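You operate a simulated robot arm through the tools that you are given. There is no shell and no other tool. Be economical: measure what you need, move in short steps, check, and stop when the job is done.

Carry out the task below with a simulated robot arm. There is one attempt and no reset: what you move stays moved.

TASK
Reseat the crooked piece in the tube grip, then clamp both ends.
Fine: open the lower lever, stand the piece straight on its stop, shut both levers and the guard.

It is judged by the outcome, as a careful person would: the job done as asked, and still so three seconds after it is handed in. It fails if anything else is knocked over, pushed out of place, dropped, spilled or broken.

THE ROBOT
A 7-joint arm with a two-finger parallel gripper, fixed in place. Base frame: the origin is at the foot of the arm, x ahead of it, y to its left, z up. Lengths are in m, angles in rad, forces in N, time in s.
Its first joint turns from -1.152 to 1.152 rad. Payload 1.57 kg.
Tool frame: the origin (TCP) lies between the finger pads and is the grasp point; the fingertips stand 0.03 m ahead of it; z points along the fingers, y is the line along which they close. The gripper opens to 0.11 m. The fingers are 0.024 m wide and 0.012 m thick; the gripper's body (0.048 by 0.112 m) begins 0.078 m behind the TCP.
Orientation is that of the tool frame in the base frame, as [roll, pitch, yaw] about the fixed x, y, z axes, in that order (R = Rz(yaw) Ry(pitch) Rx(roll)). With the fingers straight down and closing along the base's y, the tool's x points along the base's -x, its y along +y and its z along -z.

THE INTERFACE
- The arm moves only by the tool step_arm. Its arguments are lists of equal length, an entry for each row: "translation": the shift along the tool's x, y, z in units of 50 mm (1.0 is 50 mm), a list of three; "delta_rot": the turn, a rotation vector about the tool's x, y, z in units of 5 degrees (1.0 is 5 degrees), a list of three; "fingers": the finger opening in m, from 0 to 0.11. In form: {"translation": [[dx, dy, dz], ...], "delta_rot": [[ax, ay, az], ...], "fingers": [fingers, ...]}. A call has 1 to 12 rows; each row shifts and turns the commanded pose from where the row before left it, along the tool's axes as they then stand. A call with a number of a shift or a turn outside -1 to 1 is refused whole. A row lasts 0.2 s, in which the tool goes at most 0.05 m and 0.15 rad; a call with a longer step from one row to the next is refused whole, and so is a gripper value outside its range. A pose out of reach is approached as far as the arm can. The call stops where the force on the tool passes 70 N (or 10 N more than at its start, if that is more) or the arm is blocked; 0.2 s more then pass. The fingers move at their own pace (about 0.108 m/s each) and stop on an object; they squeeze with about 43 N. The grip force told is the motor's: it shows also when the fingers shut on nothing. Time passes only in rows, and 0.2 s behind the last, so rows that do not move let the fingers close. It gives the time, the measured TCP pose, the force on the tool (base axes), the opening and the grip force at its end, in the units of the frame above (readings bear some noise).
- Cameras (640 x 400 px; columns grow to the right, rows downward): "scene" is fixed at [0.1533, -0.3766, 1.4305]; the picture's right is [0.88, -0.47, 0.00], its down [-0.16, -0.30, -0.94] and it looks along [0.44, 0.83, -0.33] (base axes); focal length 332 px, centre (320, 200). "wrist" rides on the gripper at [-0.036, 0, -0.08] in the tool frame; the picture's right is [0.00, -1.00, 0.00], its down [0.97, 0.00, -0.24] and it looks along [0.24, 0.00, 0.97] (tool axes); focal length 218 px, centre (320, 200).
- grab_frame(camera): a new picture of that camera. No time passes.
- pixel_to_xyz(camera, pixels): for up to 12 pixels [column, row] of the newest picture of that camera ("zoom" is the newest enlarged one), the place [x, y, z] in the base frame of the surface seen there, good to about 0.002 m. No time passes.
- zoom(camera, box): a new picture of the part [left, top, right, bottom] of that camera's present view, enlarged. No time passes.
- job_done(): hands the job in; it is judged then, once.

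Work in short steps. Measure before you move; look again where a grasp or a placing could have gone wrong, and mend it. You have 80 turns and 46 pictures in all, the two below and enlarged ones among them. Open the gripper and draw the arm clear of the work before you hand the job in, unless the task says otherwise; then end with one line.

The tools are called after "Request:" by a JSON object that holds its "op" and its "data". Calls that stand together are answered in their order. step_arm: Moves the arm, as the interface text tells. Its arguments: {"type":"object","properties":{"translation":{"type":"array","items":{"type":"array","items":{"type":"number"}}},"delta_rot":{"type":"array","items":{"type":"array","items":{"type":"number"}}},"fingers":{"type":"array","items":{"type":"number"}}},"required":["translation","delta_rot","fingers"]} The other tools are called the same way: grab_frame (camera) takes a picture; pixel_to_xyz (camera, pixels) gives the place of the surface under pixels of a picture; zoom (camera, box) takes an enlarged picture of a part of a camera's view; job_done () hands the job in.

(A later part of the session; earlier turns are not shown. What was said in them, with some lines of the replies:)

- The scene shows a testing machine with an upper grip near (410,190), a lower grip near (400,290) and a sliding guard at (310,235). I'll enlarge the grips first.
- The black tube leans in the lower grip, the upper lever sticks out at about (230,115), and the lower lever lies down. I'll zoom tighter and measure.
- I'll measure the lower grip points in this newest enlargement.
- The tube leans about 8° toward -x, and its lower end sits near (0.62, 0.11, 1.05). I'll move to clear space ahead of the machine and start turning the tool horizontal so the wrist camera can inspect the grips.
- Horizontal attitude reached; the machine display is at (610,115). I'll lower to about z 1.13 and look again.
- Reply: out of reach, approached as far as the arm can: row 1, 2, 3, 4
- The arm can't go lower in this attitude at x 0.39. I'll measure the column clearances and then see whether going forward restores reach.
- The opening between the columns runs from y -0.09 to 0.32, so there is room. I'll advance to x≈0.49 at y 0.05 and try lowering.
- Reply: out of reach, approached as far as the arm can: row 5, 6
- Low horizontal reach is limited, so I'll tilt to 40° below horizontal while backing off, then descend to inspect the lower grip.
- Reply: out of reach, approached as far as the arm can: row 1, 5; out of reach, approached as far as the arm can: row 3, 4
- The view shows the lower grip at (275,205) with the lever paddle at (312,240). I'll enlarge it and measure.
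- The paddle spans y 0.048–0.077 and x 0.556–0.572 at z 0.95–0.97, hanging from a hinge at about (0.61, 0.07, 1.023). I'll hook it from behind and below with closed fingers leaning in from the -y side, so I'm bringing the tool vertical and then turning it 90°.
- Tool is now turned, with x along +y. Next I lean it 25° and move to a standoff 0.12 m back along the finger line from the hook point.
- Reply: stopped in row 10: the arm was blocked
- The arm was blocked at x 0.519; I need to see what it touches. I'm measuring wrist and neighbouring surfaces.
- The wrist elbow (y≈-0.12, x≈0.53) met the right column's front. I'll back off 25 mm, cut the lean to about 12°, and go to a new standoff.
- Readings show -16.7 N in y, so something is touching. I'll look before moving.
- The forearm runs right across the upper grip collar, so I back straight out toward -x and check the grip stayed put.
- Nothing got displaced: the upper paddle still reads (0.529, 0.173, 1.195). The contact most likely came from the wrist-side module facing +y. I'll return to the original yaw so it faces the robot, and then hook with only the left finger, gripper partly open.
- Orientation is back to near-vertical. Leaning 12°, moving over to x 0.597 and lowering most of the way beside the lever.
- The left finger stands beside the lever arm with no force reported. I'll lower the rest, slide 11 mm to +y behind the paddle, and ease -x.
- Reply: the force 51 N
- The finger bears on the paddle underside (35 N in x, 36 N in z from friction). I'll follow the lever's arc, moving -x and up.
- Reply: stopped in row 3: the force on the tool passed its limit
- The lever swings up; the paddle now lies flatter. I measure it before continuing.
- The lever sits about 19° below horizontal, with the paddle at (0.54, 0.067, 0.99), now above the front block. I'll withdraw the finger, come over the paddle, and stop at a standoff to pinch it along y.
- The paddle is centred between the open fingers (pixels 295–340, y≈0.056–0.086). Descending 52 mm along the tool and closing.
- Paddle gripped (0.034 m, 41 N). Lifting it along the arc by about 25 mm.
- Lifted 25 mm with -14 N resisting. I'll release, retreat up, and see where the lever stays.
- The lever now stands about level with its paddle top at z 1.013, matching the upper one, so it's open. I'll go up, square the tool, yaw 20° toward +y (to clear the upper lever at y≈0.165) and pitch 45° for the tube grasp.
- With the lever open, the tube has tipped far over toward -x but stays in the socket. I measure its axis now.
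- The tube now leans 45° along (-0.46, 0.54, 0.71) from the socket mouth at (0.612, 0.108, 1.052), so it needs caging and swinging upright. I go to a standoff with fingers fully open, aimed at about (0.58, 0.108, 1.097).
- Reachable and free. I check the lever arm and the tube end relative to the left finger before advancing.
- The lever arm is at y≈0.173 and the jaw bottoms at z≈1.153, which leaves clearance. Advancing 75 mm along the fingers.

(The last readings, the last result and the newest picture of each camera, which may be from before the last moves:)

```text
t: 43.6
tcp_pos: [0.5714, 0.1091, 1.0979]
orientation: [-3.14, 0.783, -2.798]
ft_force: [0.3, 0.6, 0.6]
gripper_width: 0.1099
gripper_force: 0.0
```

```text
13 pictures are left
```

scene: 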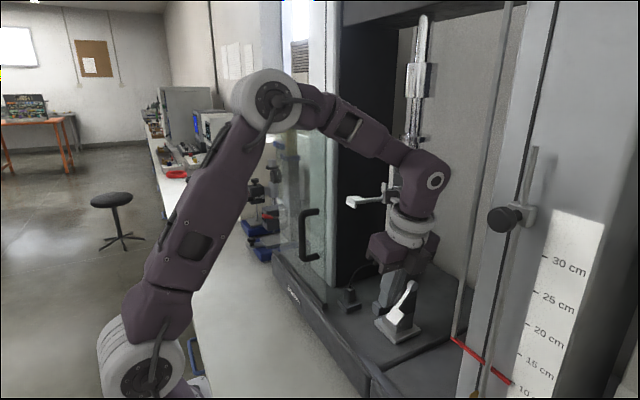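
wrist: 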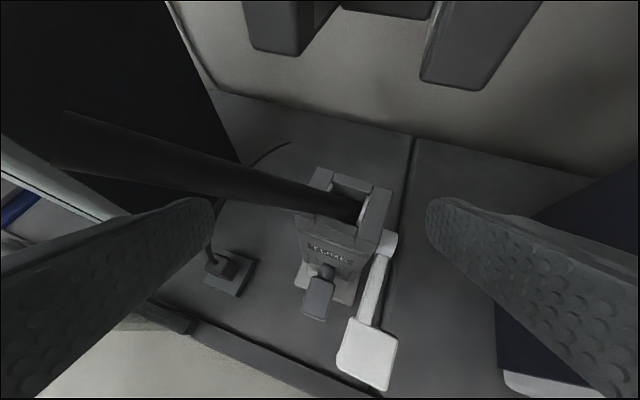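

The tube runs between the fingers, crossing just above the left one. I shift 17 mm along -y_t so the fingers centre on the socket, and close partway to sweep the tube upright sideways.

Request:
{"op": "step_arm", "data": {"translation": [[0, -0.12, 0], [0, -0.12, 0], [0, -0.11, 0], [0, 0, 0], [0, 0, 0]], "delta_rot": [[0, 0, 0], [0, 0, 0], [0, 0, 0], [0, 0, 0], [0, 0, 0]], "fingers": [0.1, 0.085, 0.07, 0.05, 0.035]}}

Request:
{"op": "grab_frame", "data": {"camera": "wrist"}}

```text
t: 44.8
tcp_pos: [0.5762, 0.094, 1.0979]
orientation: [3.141, 0.78, -2.802]
ft_force: [0.1, 0.8, -0.5]
gripper_width: 0.0351
gripper_force: 0.1
```

```text
12 pictures are left
```

wrist: 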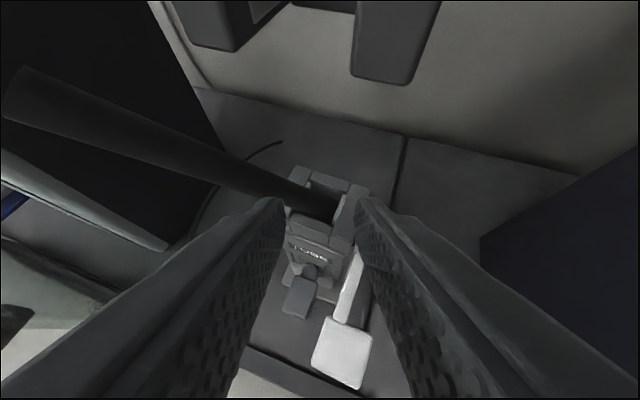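

The tube rests above the left finger's inner edge. Pushing that edge along (+0.75, -0.2, +0.64) drives the tube upright, so I raise the hand about 24 mm that way.

Request:
{"op": "step_arm", "data": {"translation": [[-0.14, -0.07, 0], [-0.14, -0.07, 0], [-0.14, -0.07, 0], [0, 0, 0]], "delta_rot": [[0, 0, 0], [0, 0, 0], [0, 0, 0], [0, 0, 0]], "fingers": [0.045, 0.045, 0.045, 0.045]}}

Request:
{"op": "grab_frame", "data": {"camera": "wrist"}}

```text
t: 45.8
tcp_pos: [0.5943, 0.0886, 1.1124]
orientation: [-3.142, 0.783, -2.8]
ft_force: [0.4, 0.1, 0.0]
gripper_width: 0.0452
gripper_force: 0.1
```

```text
11 pictures are left
```

wrist: 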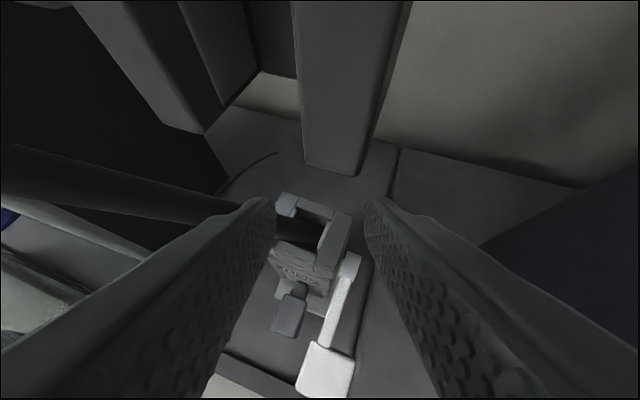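

The tube hasn't moved, because the left finger slid past it beyond the tip. I'll retreat instead and roll the gripper 64° about its axis so the fingers straddle the leaning tube squarely. Rolling back about the socket will then bring the tube vertical.

Request:
{"op": "step_arm", "data": {"translation": [[0, 0, -0.55], [0, 0, -0.55], [0, 0, -0.55], [0, 0, 0], [0, 0, 0], [0, 0, 0], [0, 0, 0], [0, 0, 0], [0, 0, 0], [0, 0, 0], [0, 0, 0], [0, 0, 0]], "delta_rot": [[0, 0, 0], [0, 0, 0], [0, 0, 0], [0, 0, -1], [0, 0, -1], [0, 0, -1], [0, 0, -1], [0, 0, -1], [0, 0, -1], [0, 0, -1], [0, 0, -1], [0, 0, -1]], "fingers": [0.045, 0.045, 0.045, 0.05, 0.05, 0.05, 0.05, 0.05, 0.05, 0.05, 0.05, 0.05]}}

Request:
{"op": "step_arm", "data": {"translation": [[0, 0, 0], [0, 0, 0], [0, 0, 0], [0, 0, 0], [0, 0, 0]], "delta_rot": [[0, 0, -1], [0, 0, -1], [0, 0, -1], [0, 0, -0.8], [0, 0, 0]], "fingers": [0.05, 0.05, 0.05, 0.05, 0.05]}}

Request:
{"op": "grab_frame", "data": {"camera": "wrist"}}

```text
t: 48.4
tcp_pos: [0.5382, 0.0681, 1.1706]
orientation: [-2.53, 0.52, -1.845]
ft_force: [0.6, 0.2, 0.4]
gripper_width: 0.0499
gripper_force: 0.1
```

```text
t: 49.6
tcp_pos: [0.5388, 0.0699, 1.1704]
orientation: [-2.412, 0.314, -1.562]
ft_force: [0.3, 0.5, 0.5]
gripper_width: 0.05
gripper_force: 0.1
```

```text
10 pictures are left
```

wrist: 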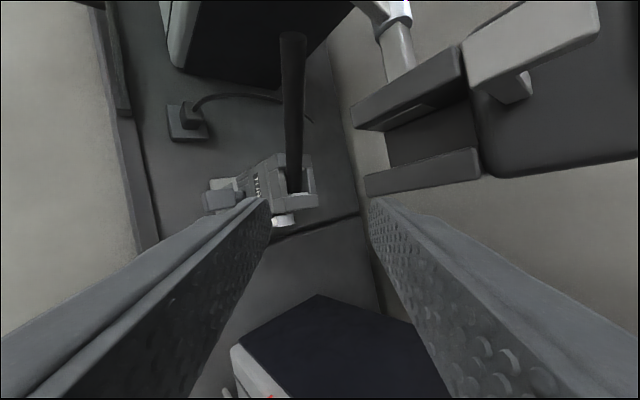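

In this rolled view the tube runs straight up the picture (column ≈293), square to the fingers. I measure it for the grasp.

Request:
{"op": "pixel_to_xyz", "data": {"camera": "wrist", "pixels": [[293, 40], [293, 70], [293, 100], [294, 130], [294, 160], [295, 180], [312, 190], [262, 190]]}}

```text
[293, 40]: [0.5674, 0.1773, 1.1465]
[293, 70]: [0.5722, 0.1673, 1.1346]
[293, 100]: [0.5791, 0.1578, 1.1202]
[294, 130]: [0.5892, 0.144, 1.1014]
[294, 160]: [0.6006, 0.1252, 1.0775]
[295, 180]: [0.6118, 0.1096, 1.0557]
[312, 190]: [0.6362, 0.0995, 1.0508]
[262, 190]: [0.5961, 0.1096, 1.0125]
```

Grasp centre on the tube axis is about (0.599, 0.136, 1.084). I line up sideways, then advance along the fingers.

Request:
{"op": "step_arm", "data": {"translation": [[-0.352, 0.228, 0], [-0.352, 0.228, 0], [0, 0, 0.68], [0, 0, 0.68], [0, 0, 0.68], [0, 0, 0]], "delta_rot": [[0, 0, 0], [0, 0, 0], [0, 0, 0], [0, 0, 0], [0, 0, 0], [0, 0, 0]], "fingers": [0.05, 0.05, 0.05, 0.05, 0.05, 0.05]}}

Request:
{"op": "grab_frame", "data": {"camera": "wrist"}}

```text
t: 51.0
tcp_pos: [0.5882, 0.1315, 1.0926]
orientation: [-2.411, 0.316, -1.562]
ft_force: [0.6, 0.4, 1.4]
gripper_width: 0.0501
gripper_force: 0.0
```

```text
9 pictures are left
```

wrist: 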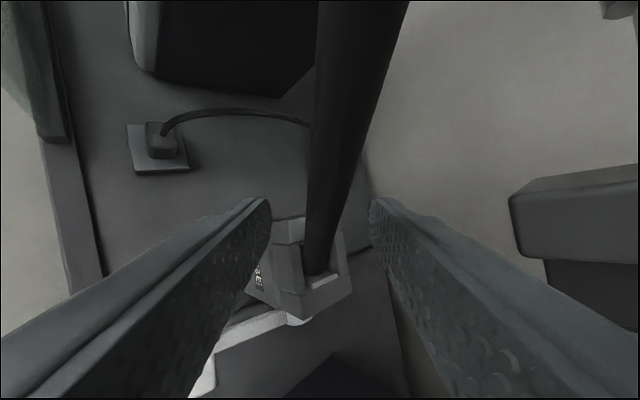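

The tube sits between the fingertips at (325,200). Closing on it.

Request:
{"op": "step_arm", "data": {"translation": [[0, 0, 0], [0, 0, 0], [0, 0, 0]], "delta_rot": [[0, 0, 0], [0, 0, 0], [0, 0, 0]], "fingers": [0.008, 0.008, 0.008]}}

```text
t: 51.8
tcp_pos: [0.5872, 0.132, 1.0934]
orientation: [-2.415, 0.315, -1.565]
ft_force: [-7.1, 1.6, -2.5]
gripper_width: 0.0151
gripper_force: 29.9
```

Gripped at 15 mm, the tube's diameter. I roll back 30° about the socket first and check the force.

Request:
{"op": "step_arm", "data": {"translation": [[0.003, -0.077, 0], [0.003, -0.077, 0], [0.003, -0.077, 0], [0.003, -0.077, 0], [0.003, -0.077, 0], [0.003, -0.077, 0], [0, 0, 0]], "delta_rot": [[0, 0, 1], [0, 0, 1], [0, 0, 1], [0, 0, 1], [0, 0, 1], [0, 0, 1], [0, 0, 0]], "fingers": [0.008, 0.008, 0.008, 0.008, 0.008, 0.008, 0.008]}}

Request:
{"op": "zoom", "data": {"camera": "scene", "box": [360, 170, 450, 300]}}

```text
t: 52.4
tcp_pos: [0.5873, 0.1361, 1.0948]
orientation: [-2.461, 0.393, -1.654]
ft_force: [-35.6, 1.0, 2.2]
gripper_width: 0.0145
gripper_force: 30.0
stopped in row 2: the force on the tool passed its limit (the readings are from after the stop); the commanded pose is now the measured one
```

```text
3.08 times, centred on (405, 235) of scene
```

zoom: 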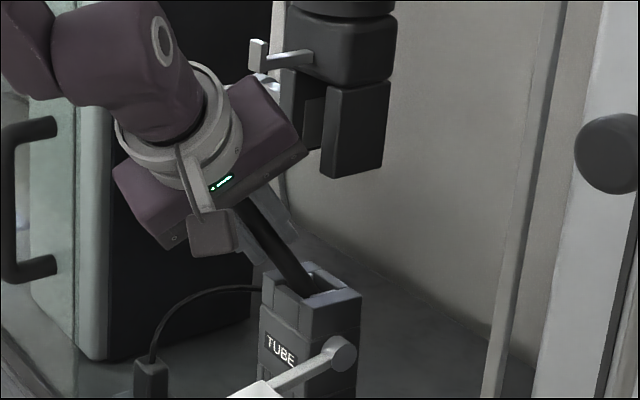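

A nearly pure -x reaction of 35 N stopped the roll, which suggests the hand is touching a vertical face. I measure the body corner, jaw and tube in this picture.

Request:
{"op": "pixel_to_xyz", "data": {"camera": "zoom", "pixels": [[300, 150], [303, 140], [285, 110], [315, 140], [350, 130], [290, 265], [275, 240], [255, 230], [240, 205], [300, 285], [265, 55], [270, 250]]}}

```text
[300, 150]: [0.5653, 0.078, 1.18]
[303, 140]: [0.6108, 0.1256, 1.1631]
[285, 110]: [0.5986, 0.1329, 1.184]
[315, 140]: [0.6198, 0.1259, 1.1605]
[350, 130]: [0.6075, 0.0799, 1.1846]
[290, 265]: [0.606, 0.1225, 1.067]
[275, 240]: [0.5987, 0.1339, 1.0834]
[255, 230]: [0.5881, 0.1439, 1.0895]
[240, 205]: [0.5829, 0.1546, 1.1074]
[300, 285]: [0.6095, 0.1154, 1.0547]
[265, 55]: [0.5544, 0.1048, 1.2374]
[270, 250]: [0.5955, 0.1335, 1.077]
```

The upper grip's tab reaches x 0.554 at z 1.237, just where the rolled body's top end passes, so that is the contact. I back off 6 mm in x and roll while carrying the tube toward -y, keeping x constant until the body has turned clear.

Request:
{"op": "step_arm", "data": {"translation": [[0.009, 0.089, -0.08], [0.057, -0.017, -0.024], [0.055, -0.022, -0.024], [0.053, -0.027, -0.024], [0.051, -0.032, -0.024], [0.048, -0.036, -0.024]], "delta_rot": [[0, 0, 0], [0, 0, 1], [0, 0, 1], [0, 0, 1], [0, 0, 1], [0, 0, 1]], "fingers": [0.008, 0.008, 0.008, 0.008, 0.008, 0.008]}}

```text
t: 53.8
tcp_pos: [0.5801, 0.1177, 1.0944]
orientation: [-2.678, 0.631, -2.086]
ft_force: [5.6, -2.8, 7.9]
gripper_width: 0.0181
gripper_force: 29.9
```

Forces are low again and the roll is working. Continuing the remaining roll.

Request:
{"op": "step_arm", "data": {"translation": [[0.0445, -0.04, -0.024], [0.041, -0.044, -0.024], [0.037, -0.047, -0.024], [0.033, -0.05, -0.024], [0.028, -0.053, -0.024], [0.0235, -0.055, -0.024], [0, 0, 0]], "delta_rot": [[0, 0, 1], [0, 0, 1], [0, 0, 1], [0, 0, 1], [0, 0, 1], [0, 0, 1], [0, 0, 0]], "fingers": [0.008, 0.008, 0.008, 0.008, 0.008, 0.008, 0.008]}}

Request:
{"op": "grab_frame", "data": {"camera": "wrist"}}

```text
t: 55.4
tcp_pos: [0.5786, 0.0987, 1.0966]
orientation: [-3.116, 0.772, -2.752]
ft_force: [13.0, -4.5, 16.7]
gripper_width: 0.0146
gripper_force: 29.8
```

```text
7 pictures are left
```

wrist: 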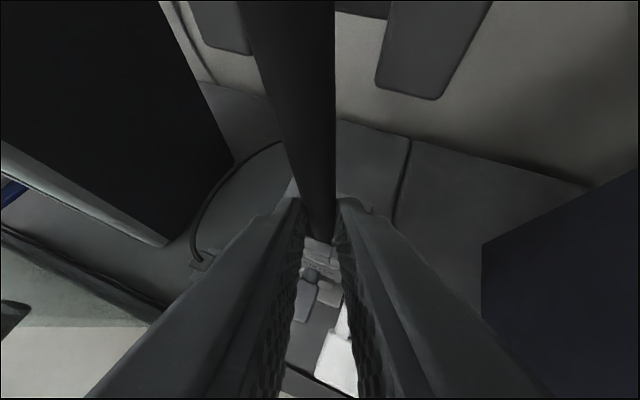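

The tube now stands in the gripping plane between the fingers, leaning only toward me. I measure its axis for the last swing.

Request:
{"op": "pixel_to_xyz", "data": {"camera": "wrist", "pixels": [[290, 30], [297, 70], [305, 110], [312, 150], [318, 185], [320, 210], [225, 45], [410, 90], [405, 60]]}}

```text
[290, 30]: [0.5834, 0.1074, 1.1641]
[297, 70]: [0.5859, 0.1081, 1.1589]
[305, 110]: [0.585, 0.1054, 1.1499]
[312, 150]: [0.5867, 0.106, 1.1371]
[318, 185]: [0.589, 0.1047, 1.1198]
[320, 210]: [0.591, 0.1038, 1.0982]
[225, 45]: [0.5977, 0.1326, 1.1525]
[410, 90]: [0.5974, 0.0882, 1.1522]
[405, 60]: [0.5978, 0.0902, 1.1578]
```

The tube is now only about 5° off vertical, but its axis is at x≈0.598, ahead of the socket centre. I check from the scene where its lower end is.

Request:
{"op": "zoom", "data": {"camera": "scene", "box": [375, 195, 435, 285]}}

Request:
{"op": "pixel_to_xyz", "data": {"camera": "zoom", "pixels": [[305, 290], [308, 305], [308, 315], [260, 285], [345, 330], [280, 340], [370, 315], [285, 80], [285, 60], [310, 275], [330, 290], [340, 305]]}}

```text
4.44 times, centred on (405, 240) of scene
```

zoom: 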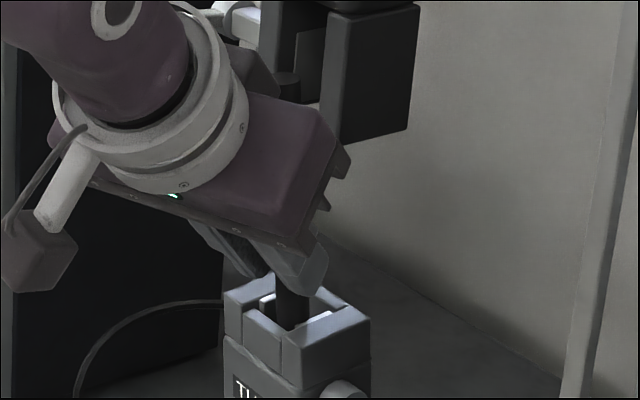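

```text
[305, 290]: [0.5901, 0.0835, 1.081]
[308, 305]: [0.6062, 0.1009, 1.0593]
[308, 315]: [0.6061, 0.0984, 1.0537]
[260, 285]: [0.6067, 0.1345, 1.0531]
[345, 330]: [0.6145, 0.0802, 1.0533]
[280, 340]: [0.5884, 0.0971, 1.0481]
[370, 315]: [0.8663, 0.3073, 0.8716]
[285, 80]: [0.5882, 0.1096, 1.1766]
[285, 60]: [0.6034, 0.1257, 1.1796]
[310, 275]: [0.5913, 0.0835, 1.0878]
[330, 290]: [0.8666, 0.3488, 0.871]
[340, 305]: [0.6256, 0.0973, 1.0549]
```

The tube is in the socket, with its top at z 1.177 and a lean of about 7° toward me. The socket and jaw centre is near (0.62, 0.107), so I ease the gripped section forward in four small rows, letting the tube pivot in the pads.

Request:
{"op": "step_arm", "data": {"translation": [[-0.126, -0.029, 0.07], [-0.126, -0.029, 0.07], [-0.126, -0.029, 0.07], [0, 0, 0]], "delta_rot": [[0, 0, 0.13], [0, 0, 0.13], [0, 0, 0.13], [0, 0, 0]], "fingers": [0.008, 0.008, 0.008, 0.008]}}

Request:
{"op": "grab_frame", "data": {"camera": "wrist"}}

Request:
{"op": "pixel_to_xyz", "data": {"camera": "wrist", "pixels": [[290, 20], [297, 70], [302, 100], [308, 130], [314, 165], [318, 190], [320, 215], [322, 225]]}}

```text
t: 56.4
tcp_pos: [0.5985, 0.1039, 1.1026]
orientation: [3.135, 0.769, -2.797]
ft_force: [-0.4, 0.4, -0.7]
gripper_width: 0.0142
gripper_force: 29.9
```

```text
5 pictures are left
```

wrist: 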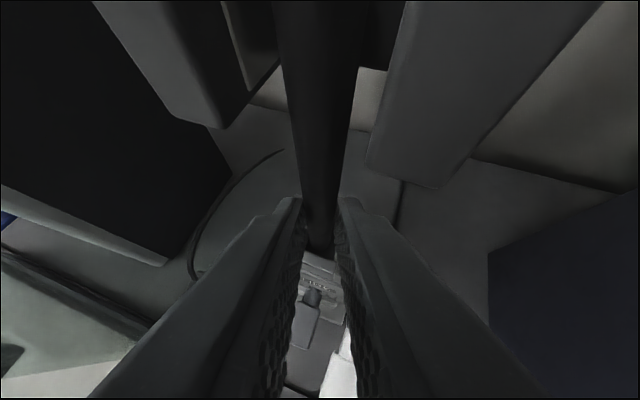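

```text
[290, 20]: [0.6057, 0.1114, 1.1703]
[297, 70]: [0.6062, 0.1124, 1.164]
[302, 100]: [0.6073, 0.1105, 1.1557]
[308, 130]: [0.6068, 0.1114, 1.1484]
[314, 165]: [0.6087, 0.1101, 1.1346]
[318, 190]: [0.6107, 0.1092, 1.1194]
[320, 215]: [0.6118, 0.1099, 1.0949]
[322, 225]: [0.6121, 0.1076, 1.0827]
```

All forces are zero and the tube is held free, leaning about 5° toward me with its axis at x≈0.619 low down. I rotate the tool 5° about the grip to stand it straight, then lower onto the stop in 4 mm rows.

Request:
{"op": "step_arm", "data": {"translation": [[-0.018, 0, 0], [-0.018, 0, 0], [0, 0, 0], [0.05, 0, 0.061], [0.05, 0, 0.061], [0, 0, 0]], "delta_rot": [[0, 0.5, 0], [0, 0.5, 0], [0, 0, 0], [0, 0, 0], [0, 0, 0], [0, 0, 0]], "fingers": [0.008, 0.008, 0.008, 0.008, 0.008, 0.008]}}

```text
t: 57.8
tcp_pos: [0.6024, 0.1043, 1.0987]
orientation: [3.137, 0.693, -2.793]
ft_force: [1.2, 0.0, 39.6]
gripper_width: 0.0145
gripper_force: 30.0
```

Contact at 40 N upward: the tube is on its stop. I check straightness in one scene enlargement.

Request:
{"op": "zoom", "data": {"camera": "scene", "box": [380, 180, 440, 285]}}

Request:
{"op": "pixel_to_xyz", "data": {"camera": "zoom", "pixels": [[283, 130], [283, 140], [288, 125], [292, 300], [292, 310], [300, 300], [300, 310], [285, 120]]}}

Request:
{"op": "pixel_to_xyz", "data": {"camera": "wrist", "pixels": [[316, 20], [318, 70], [318, 100], [318, 130], [318, 165], [320, 190]]}}

```text
3.81 times, centred on (410, 232) of scene
```

zoom: 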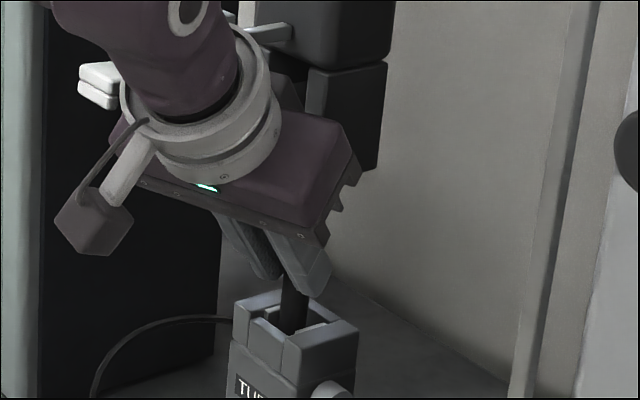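

```text
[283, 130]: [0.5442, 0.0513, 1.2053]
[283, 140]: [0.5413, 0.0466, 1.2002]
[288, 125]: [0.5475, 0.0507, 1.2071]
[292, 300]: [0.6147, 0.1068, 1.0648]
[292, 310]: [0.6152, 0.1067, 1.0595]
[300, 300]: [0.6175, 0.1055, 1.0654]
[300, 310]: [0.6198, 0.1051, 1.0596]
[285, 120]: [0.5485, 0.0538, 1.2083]
```

```text
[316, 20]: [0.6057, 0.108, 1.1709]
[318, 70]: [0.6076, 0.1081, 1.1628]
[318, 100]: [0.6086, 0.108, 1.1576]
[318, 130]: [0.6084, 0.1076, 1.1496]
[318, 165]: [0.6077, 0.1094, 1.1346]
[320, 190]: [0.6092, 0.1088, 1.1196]
```

Measured points put the tube upright within about a degree, at roughly (0.619, 0.108). I unload the vertical press by 3.5 mm, then open gradually and hold still.

Request:
{"op": "step_arm", "data": {"translation": [[-0.045, 0, -0.053], [0, 0, 0], [0, 0, 0], [0, 0, 0], [0, 0, 0], [0, 0, 0], [0, 0, 0]], "delta_rot": [[0, 0, 0], [0, 0, 0], [0, 0, 0], [0, 0, 0], [0, 0, 0], [0, 0, 0], [0, 0, 0]], "fingers": [0.008, 0.008, 0.0155, 0.0165, 0.018, 0.02, 0.022]}}

Request:
{"op": "grab_frame", "data": {"camera": "wrist"}}

Request:
{"op": "pixel_to_xyz", "data": {"camera": "wrist", "pixels": [[316, 20], [318, 70], [318, 100], [318, 130], [318, 165], [320, 190], [320, 215], [322, 230]]}}

```text
t: 59.4
tcp_pos: [0.6004, 0.1044, 1.1008]
orientation: [3.136, 0.682, -2.793]
ft_force: [-1.1, 0.1, 0.3]
gripper_width: 0.0222
gripper_force: 0.1
```

```text
3 pictures are left
```

wrist: 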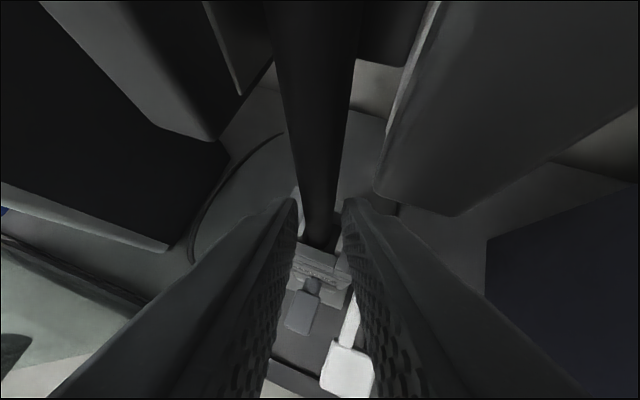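

```text
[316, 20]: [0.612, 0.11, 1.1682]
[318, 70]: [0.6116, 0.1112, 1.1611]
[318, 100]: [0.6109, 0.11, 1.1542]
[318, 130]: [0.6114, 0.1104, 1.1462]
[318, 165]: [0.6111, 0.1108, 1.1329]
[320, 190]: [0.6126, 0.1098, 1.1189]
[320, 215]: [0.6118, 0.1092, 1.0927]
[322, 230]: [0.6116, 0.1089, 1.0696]
```

The tube stands free and true: x 0.612 from z 1.07 to 1.168, y ≈0.110. I back straight out with the fingers wider, then away from the grip.

Request:
{"op": "step_arm", "data": {"translation": [[0, 0, 0], [0, 0, 0], [0, 0, -0.3], [0, 0, -0.5], [0, 0, -0.6], [0, 0, -0.6], [0.5, 0.24, -0.42], [0.5, 0.24, -0.42], [0, 0, 0]], "delta_rot": [[0, 0, 0], [0, 0, 0], [0, 0, 0], [0, 0, 0], [0, 0, 0], [0, 0, 0], [0, 0, 0], [0, 0, 0], [0, 0, 0]], "fingers": [0.03, 0.04, 0.04, 0.04, 0.04, 0.04, 0.04, 0.04, 0.04]}}

Request:
{"op": "step_arm", "data": {"translation": [[0, 0, 0], [0, 0, 0], [0, 0, 0], [0, 0, 0], [0, 0, 0], [0, 0, 0], [0, 0, 0], [0, 0, 0], [0, 0, 0]], "delta_rot": [[0, 1, 0], [0, 1, 0], [0, 1, 0], [0, 1, 0], [0, 1, 0], [0, 1, 0], [0, 1, 0], [0, 0.8, 0], [0, 0, 0]], "fingers": [0, 0, 0, 0, 0, 0, 0, 0, 0]}}

Request:
{"op": "step_arm", "data": {"translation": [[0, 0, 0], [0, 0, 0], [0, 0, 0], [0, 0, 0], [0, 0, 0], [0, 0, 0], [0, 0, 0], [0, 0, 0]], "delta_rot": [[0, 0, 1], [0, 0, 1], [0, 0, 1], [0, 0, 1], [-1, 0, 0], [-1, 0, 0], [-0.4, 0, 0], [0, 0, 0]], "fingers": [0, 0, 0, 0, 0, 0, 0, 0]}}

```text
t: 61.4
tcp_pos: [0.4697, 0.0807, 1.1792]
orientation: [3.136, 0.681, -2.794]
ft_force: [0.5, 0.2, 0.0]
gripper_width: 0.04
gripper_force: 0.1
```

```text
t: 63.4
tcp_pos: [0.471, 0.0816, 1.1771]
orientation: [3.138, 0.001, -2.789]
ft_force: [0.8, 0.0, 0.1]
gripper_width: 0.0
gripper_force: 21.0
```

```text
t: 65.2
tcp_pos: [0.4724, 0.0805, 1.1773]
orientation: [2.927, 0.0, -3.139]
ft_force: [-0.3, 0.7, 0.5]
gripper_width: 0.0001
gripper_force: 21.5
```

Tool is vertical with a 12° lean and fingers shut. I go over the lower paddle and begin pressing it down.

Request:
{"op": "step_arm", "data": {"translation": [[0, -0.296, 0.735], [0, -0.296, 0.735], [0, -0.296, 0.735], [-0.62, 0, 0], [-0.62, 0, 0], [0, 0, 0], [0.12, -0.07, 0.333], [-0.08, -0.067, 0.313], [0, 0, 0]], "delta_rot": [[0, 0, 0], [0, 0, 0], [0, 0, 0], [0, 0, 0], [0, 0, 0], [0, 0, 0], [0, 0, 0], [0, 0, 0], [0, 0, 0]], "fingers": [0, 0, 0, 0, 0, 0, 0, 0, 0]}}

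```text
t: 67.2
tcp_pos: [0.5324, 0.0628, 1.0266]
orientation: [2.928, 0.001, -3.14]
ft_force: [-0.5, -0.6, 0.2]
gripper_width: 0.0
gripper_force: 21.5
```

No resistance yet, so I continue along the arc.

Request:
{"op": "step_arm", "data": {"translation": [[-0.172, -0.07, 0.329], [-0.162, -0.04, 0.19], [0, 0, 0]], "delta_rot": [[0, 0, 0], [0, 0, 0], [0, 0, 0]], "fingers": [0, 0, 0]}}

```text
t: 68.0
tcp_pos: [0.5488, 0.0618, 0.9997]
orientation: [2.926, 0.001, -3.14]
ft_force: [-0.4, 0.1, 1.0]
gripper_width: 0.0002
gripper_force: 21.8
```

Still nearly free; pushing on to the end of travel.

Request:
{"op": "step_arm", "data": {"translation": [[-0.154, -0.027, 0.13], [-0.08, -0.014, 0.07], [-0.08, -0.014, 0.07], [0, 0, 0]], "delta_rot": [[0, 0, 0], [0, 0, 0], [0, 0, 0], [0, 0, 0]], "fingers": [0, 0, 0, 0]}}

Request:
{"op": "pixel_to_xyz", "data": {"camera": "scene", "pixels": [[405, 310]]}}

```text
t: 68.9
tcp_pos: [0.5591, 0.0611, 0.9907]
orientation: [2.929, -0.01, -3.139]
ft_force: [-33.2, -6.0, 25.8]
gripper_width: 0.0002
gripper_force: 20.8
stopped in row 4: the force on the tool passed its limit (the readings are from after the stop); the commanded pose is now the measured one
```

```text
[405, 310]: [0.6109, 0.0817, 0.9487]
```

The reaction (-33, +26) is along the lever's closing direction, so the lower lever is hard against its shut stop. I withdraw and move up toward the upper lever.

Request:
{"op": "step_arm", "data": {"translation": [[0.4, 0.05, -0.25], [0.2, 0.17, -0.8], [0.2, 0.17, -0.8], [0.2, 0.17, -0.8], [0.2, 0.17, -0.8], [0.2, 0.17, -0.8], [0.2, 0.17, -0.8], [0, 0, 0], [0, 0, 0], [0, 0, 0], [0, 0, 0]], "delta_rot": [[0, 0, 0], [0, 0, 0], [0, 0, 0], [0, 0, 0], [0, 0, 0], [0, 0, 0], [0, 0, 0], [1, 0, 0], [1, 0, 0], [0.4, 0, 0], [0, 0, 0]], "fingers": [0, 0, 0, 0, 0, 0, 0, 0, 0, 0, 0]}}

Request:
{"op": "zoom", "data": {"camera": "scene", "box": [335, 170, 445, 345]}}

```text
t: 71.3
tcp_pos: [0.4837, 0.0604, 1.2474]
orientation: [3.137, -0.005, -3.14]
ft_force: [-0.4, -0.5, 0.5]
gripper_width: 0.0
gripper_force: 20.8
```

```text
2.29 times, centred on (390, 258) of scene
```

zoom: 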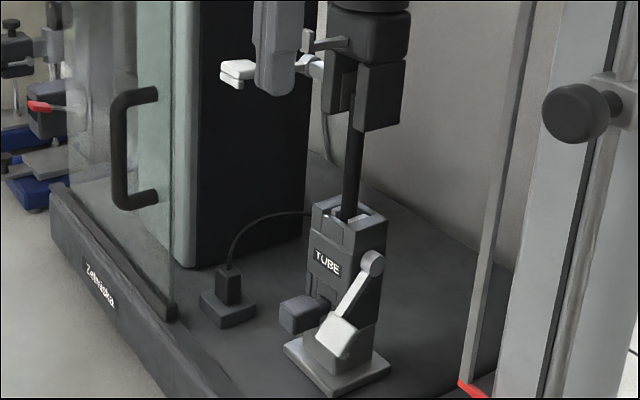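

The lower lever is down as it was at first, and the tube looks straight. I confirm with points and re-measure the upper paddle and guard.

Request:
{"op": "pixel_to_xyz", "data": {"camera": "zoom", "pixels": [[355, 130], [353, 160], [351, 190], [350, 205], [232, 68], [250, 65], [236, 82], [120, 100], [150, 95], [122, 150], [172, 200], [172, 310]]}}

```text
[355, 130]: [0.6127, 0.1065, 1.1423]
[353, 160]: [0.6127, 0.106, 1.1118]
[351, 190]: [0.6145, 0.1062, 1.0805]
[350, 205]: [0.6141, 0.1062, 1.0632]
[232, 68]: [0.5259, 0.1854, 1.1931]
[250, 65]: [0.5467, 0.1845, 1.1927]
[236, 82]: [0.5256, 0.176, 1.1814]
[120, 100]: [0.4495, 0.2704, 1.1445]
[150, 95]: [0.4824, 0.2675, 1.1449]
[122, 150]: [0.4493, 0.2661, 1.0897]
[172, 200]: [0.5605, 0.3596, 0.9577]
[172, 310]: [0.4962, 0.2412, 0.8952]
```

The tube is vertical (x 0.613–0.614 all along). The upper paddle top is at z 1.193 around (0.537, 0.185), so I go over it and press down gently to test the direction.

Request:
{"op": "step_arm", "data": {"translation": [[0, 0.623, 0], [0, 0.623, 0], [0, 0.623, 0], [0, 0.623, 0], [-0.45, 0, 0], [-0.42, 0, 0], [0, 0, 0.4], [0, 0, 0.24], [0, 0, 0.1], [0, 0, 0]], "delta_rot": [[0, 0, 0], [0, 0, 0], [0, 0, 0], [0, 0, 0], [0, 0, 0], [0, 0, 0], [0, 0, 0], [0, 0, 0], [0, 0, 0], [0, 0, 0]], "fingers": [0, 0, 0, 0, 0, 0, 0, 0, 0, 0]}}

```text
t: 73.5
tcp_pos: [0.5262, 0.1867, 1.2095]
orientation: [3.138, -0.004, -3.141]
ft_force: [0.3, -0.9, -0.1]
gripper_width: 0.0002
gripper_force: 20.7
```

It yields downward without resistance. Following the arc down.

Request:
{"op": "step_arm", "data": {"translation": [[-0.06, 0, 0.266], [-0.144, 0, 0.348], [-0.23, 0, 0.302], [0, 0, 0]], "delta_rot": [[0, 0, 0], [0, 0, 0], [0, 0, 0], [0, 0, 0]], "fingers": [0, 0, 0, 0]}}

Request:
{"op": "step_arm", "data": {"translation": [[-0.154, 0, 0.132], [-0.08, 0, 0.065], [-0.08, 0, 0.065], [0, 0, 0]], "delta_rot": [[0, 0, 0], [0, 0, 0], [0, 0, 0], [0, 0, 0]], "fingers": [0, 0, 0, 0]}}

```text
t: 74.5
tcp_pos: [0.5493, 0.1846, 1.1646]
orientation: [3.138, -0.005, -3.141]
ft_force: [0.4, 0.4, 0.0]
gripper_width: 0.0
gripper_force: 21.5
```

```text
t: 75.3
tcp_pos: [0.5553, 0.1856, 1.1579]
orientation: [3.137, -0.011, -3.134]
ft_force: [-29.0, -6.1, 26.3]
gripper_width: 0.0
gripper_force: 21.1
stopped in row 4: the force on the tool passed its limit (the readings are from after the stop); the commanded pose is now the measured one
```

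Same stop signature (-29, +26 N), so the upper lever is shut too. I withdraw, go to the guard handle at (0.449, 0.27, 1.03–1.145), and tilt the tool 30° with open fingers to straddle its bar.

Request:
{"op": "step_arm", "data": {"translation": [[0.4, 0, -0.3], [0.548, 0, -0.12], [0.548, 0, -0.12], [0.548, 0, -0.12], [0.548, 0, -0.12], [0.548, 0, -0.12], [0, 0.288, 0], [0, 0.288, 0], [0, 0.288, 0], [0, 0.288, 0], [0, 0.288, 0], [0, 0.288, 0]], "delta_rot": [[0, 0, 0], [0, 0, 0], [0, 0, 0], [0, 0, 0], [0, 0, 0], [0, 0, 0], [0, -1, 0], [0, -1, 0], [0, -1, 0], [0, -1, 0], [0, -1, 0], [0, -1, 0]], "fingers": [0, 0, 0, 0, 0, 0.05, 0.05, 0.05, 0.05, 0.05, 0.05, 0.05]}}

Request:
{"op": "grab_frame", "data": {"camera": "wrist"}}

```text
t: 77.9
tcp_pos: [0.4031, 0.2712, 1.2026]
orientation: [3.135, 0.519, -3.139]
ft_force: [-0.4, 0.5, 0.6]
gripper_width: 0.0501
gripper_force: 0.0
```

```text
1 pictures are left
```

wrist: 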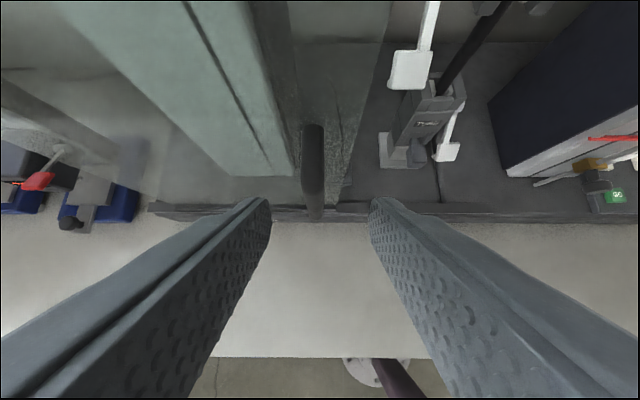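

The handle bar at (313,165) lies between the fingers, and both levers hang shut. I measure the handle, panel edge and rail.

Request:
{"op": "pixel_to_xyz", "data": {"camera": "wrist", "pixels": [[313, 140], [313, 185], [313, 212], [303, 180], [324, 180], [345, 150], [350, 205], [480, 208], [520, 212], [160, 208], [510, 180], [385, 60]]}}

```text
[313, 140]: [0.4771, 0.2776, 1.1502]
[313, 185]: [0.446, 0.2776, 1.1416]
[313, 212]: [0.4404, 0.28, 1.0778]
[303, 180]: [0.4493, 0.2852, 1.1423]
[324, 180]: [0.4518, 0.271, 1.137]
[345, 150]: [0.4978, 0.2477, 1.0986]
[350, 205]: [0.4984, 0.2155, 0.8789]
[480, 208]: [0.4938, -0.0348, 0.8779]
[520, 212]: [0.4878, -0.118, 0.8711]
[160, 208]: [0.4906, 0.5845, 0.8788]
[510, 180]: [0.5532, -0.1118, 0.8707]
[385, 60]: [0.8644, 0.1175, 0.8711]
```

Handle centre y 0.278; the bottom rail runs on to y≈-0.04 or beyond. I lower the open fingers around the bar and begin sliding toward -y.

Request:
{"op": "step_arm", "data": {"translation": [[0.032, 0.045, 0.656], [0.032, 0.045, 0.656], [0.032, 0.045, 0.656], [0, 0, 0], [0, -0.2, 0], [0, -0.3, 0], [0, -0.3, 0], [0, 0, 0]], "delta_rot": [[0, 0, 0], [0, 0, 0], [0, 0, 0], [0, 0, 0], [0, 0, 0], [0, 0, 0], [0, 0, 0], [0, 0, 0]], "fingers": [0.05, 0.05, 0.05, 0.04, 0.03, 0.03, 0.03, 0.03]}}

```text
t: 79.7
tcp_pos: [0.4481, 0.2382, 1.1116]
orientation: [3.137, 0.517, -3.139]
ft_force: [-0.1, 1.3, -1.2]
gripper_width: 0.0317
gripper_force: 0.8
```

The panel slides with about 1 N. Continuing.

Request:
{"op": "step_arm", "data": {"translation": [[0, -0.5, 0], [0, -0.5, 0], [0, -0.5, 0], [0, -0.5, 0], [0, -0.5, 0], [0, -0.5, 0], [0, -0.5, 0], [0, -0.5, 0], [0, 0, 0]], "delta_rot": [[0, 0, 0], [0, 0, 0], [0, 0, 0], [0, 0, 0], [0, 0, 0], [0, 0, 0], [0, 0, 0], [0, 0, 0], [0, 0, 0]], "fingers": [0.03, 0.03, 0.03, 0.03, 0.03, 0.03, 0.03, 0.03, 0.03]}}

Request:
{"op": "step_arm", "data": {"translation": [[0, -0.3, 0], [0, -0.3, 0], [0, -0.3, 0], [0, -0.3, 0], [0, 0, 0]], "delta_rot": [[0, 0, 0], [0, 0, 0], [0, 0, 0], [0, 0, 0], [0, 0, 0]], "fingers": [0.03, 0.03, 0.03, 0.03, 0.03]}}

```text
t: 81.7
tcp_pos: [0.4473, 0.0387, 1.1128]
orientation: [3.136, 0.517, -3.14]
ft_force: [-0.8, 0.9, 0.9]
gripper_width: 0.0312
gripper_force: 0.1
```

```text
t: 82.9
tcp_pos: [0.4481, -0.0196, 1.1112]
orientation: [3.136, 0.518, -3.137]
ft_force: [-0.6, 18.8, 6.6]
gripper_width: 0.047
gripper_force: 9.8
```

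Resistance of 19 N now appears with the handle at y≈-0.003, probably the end stop. I push slightly more to confirm.

Request:
{"op": "step_arm", "data": {"translation": [[0, -0.12, 0], [0, -0.12, 0], [0, -0.12, 0], [0, 0, 0]], "delta_rot": [[0, 0, 0], [0, 0, 0], [0, 0, 0], [0, 0, 0]], "fingers": [0.03, 0.03, 0.03, 0.03]}}

```text
t: 83.9
tcp_pos: [0.4491, -0.0355, 1.1127]
orientation: [3.133, 0.52, -3.13]
ft_force: [6.0, 54.1, 10.8]
gripper_width: 0.0782
gripper_force: 26.7
```

The handle didn't move further (54 N), so the guard is at its shut stop. I unload with the fingers wide, back out along the tool, and look with the last picture.

Request:
{"op": "step_arm", "data": {"translation": [[0, 0.2, 0], [0, 0.15, 0], [0, 0.1, 0], [0, 0, -0.5], [0, 0, -0.7], [0, 0, -0.7], [0.6, 0, -0.5], [0.6, 0, -0.5], [0, 0.5, -0.5], [0, 0, 0]], "delta_rot": [[0, 0, 0], [0, 0, 0], [0, 0, 0], [0, 0, 0], [0, 0, 0], [0, 0, 0], [0, 0, 0], [0, 0, 0], [0, 0, 0], [0, 0, 0]], "fingers": [0.085, 0.085, 0.085, 0.085, 0.085, 0.085, 0.085, 0.085, 0.085, 0.085]}}

Request:
{"op": "zoom", "data": {"camera": "scene", "box": [260, 130, 480, 370]}}

```text
t: 86.1
tcp_pos: [0.3114, 0.0076, 1.2321]
orientation: [3.135, 0.517, -3.14]
ft_force: [-0.1, -0.3, -0.2]
gripper_width: 0.0851
gripper_force: 0.0
```

```text
1.67 times, centred on (370, 250) of scene
```

zoom: 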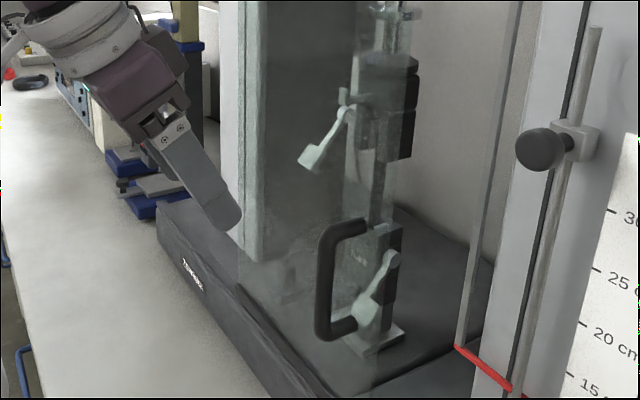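

The last picture shows the guard shut in front of the grips, both levers down, the tube upright, and the arm clear with the gripper open. Handing in.

Request:
{"op": "job_done", "data": {}}

```text
The job is handed in.
```

The tube stands straight on its stop, both levers are shut, the guard is closed, and the arm is clear with its gripper open.
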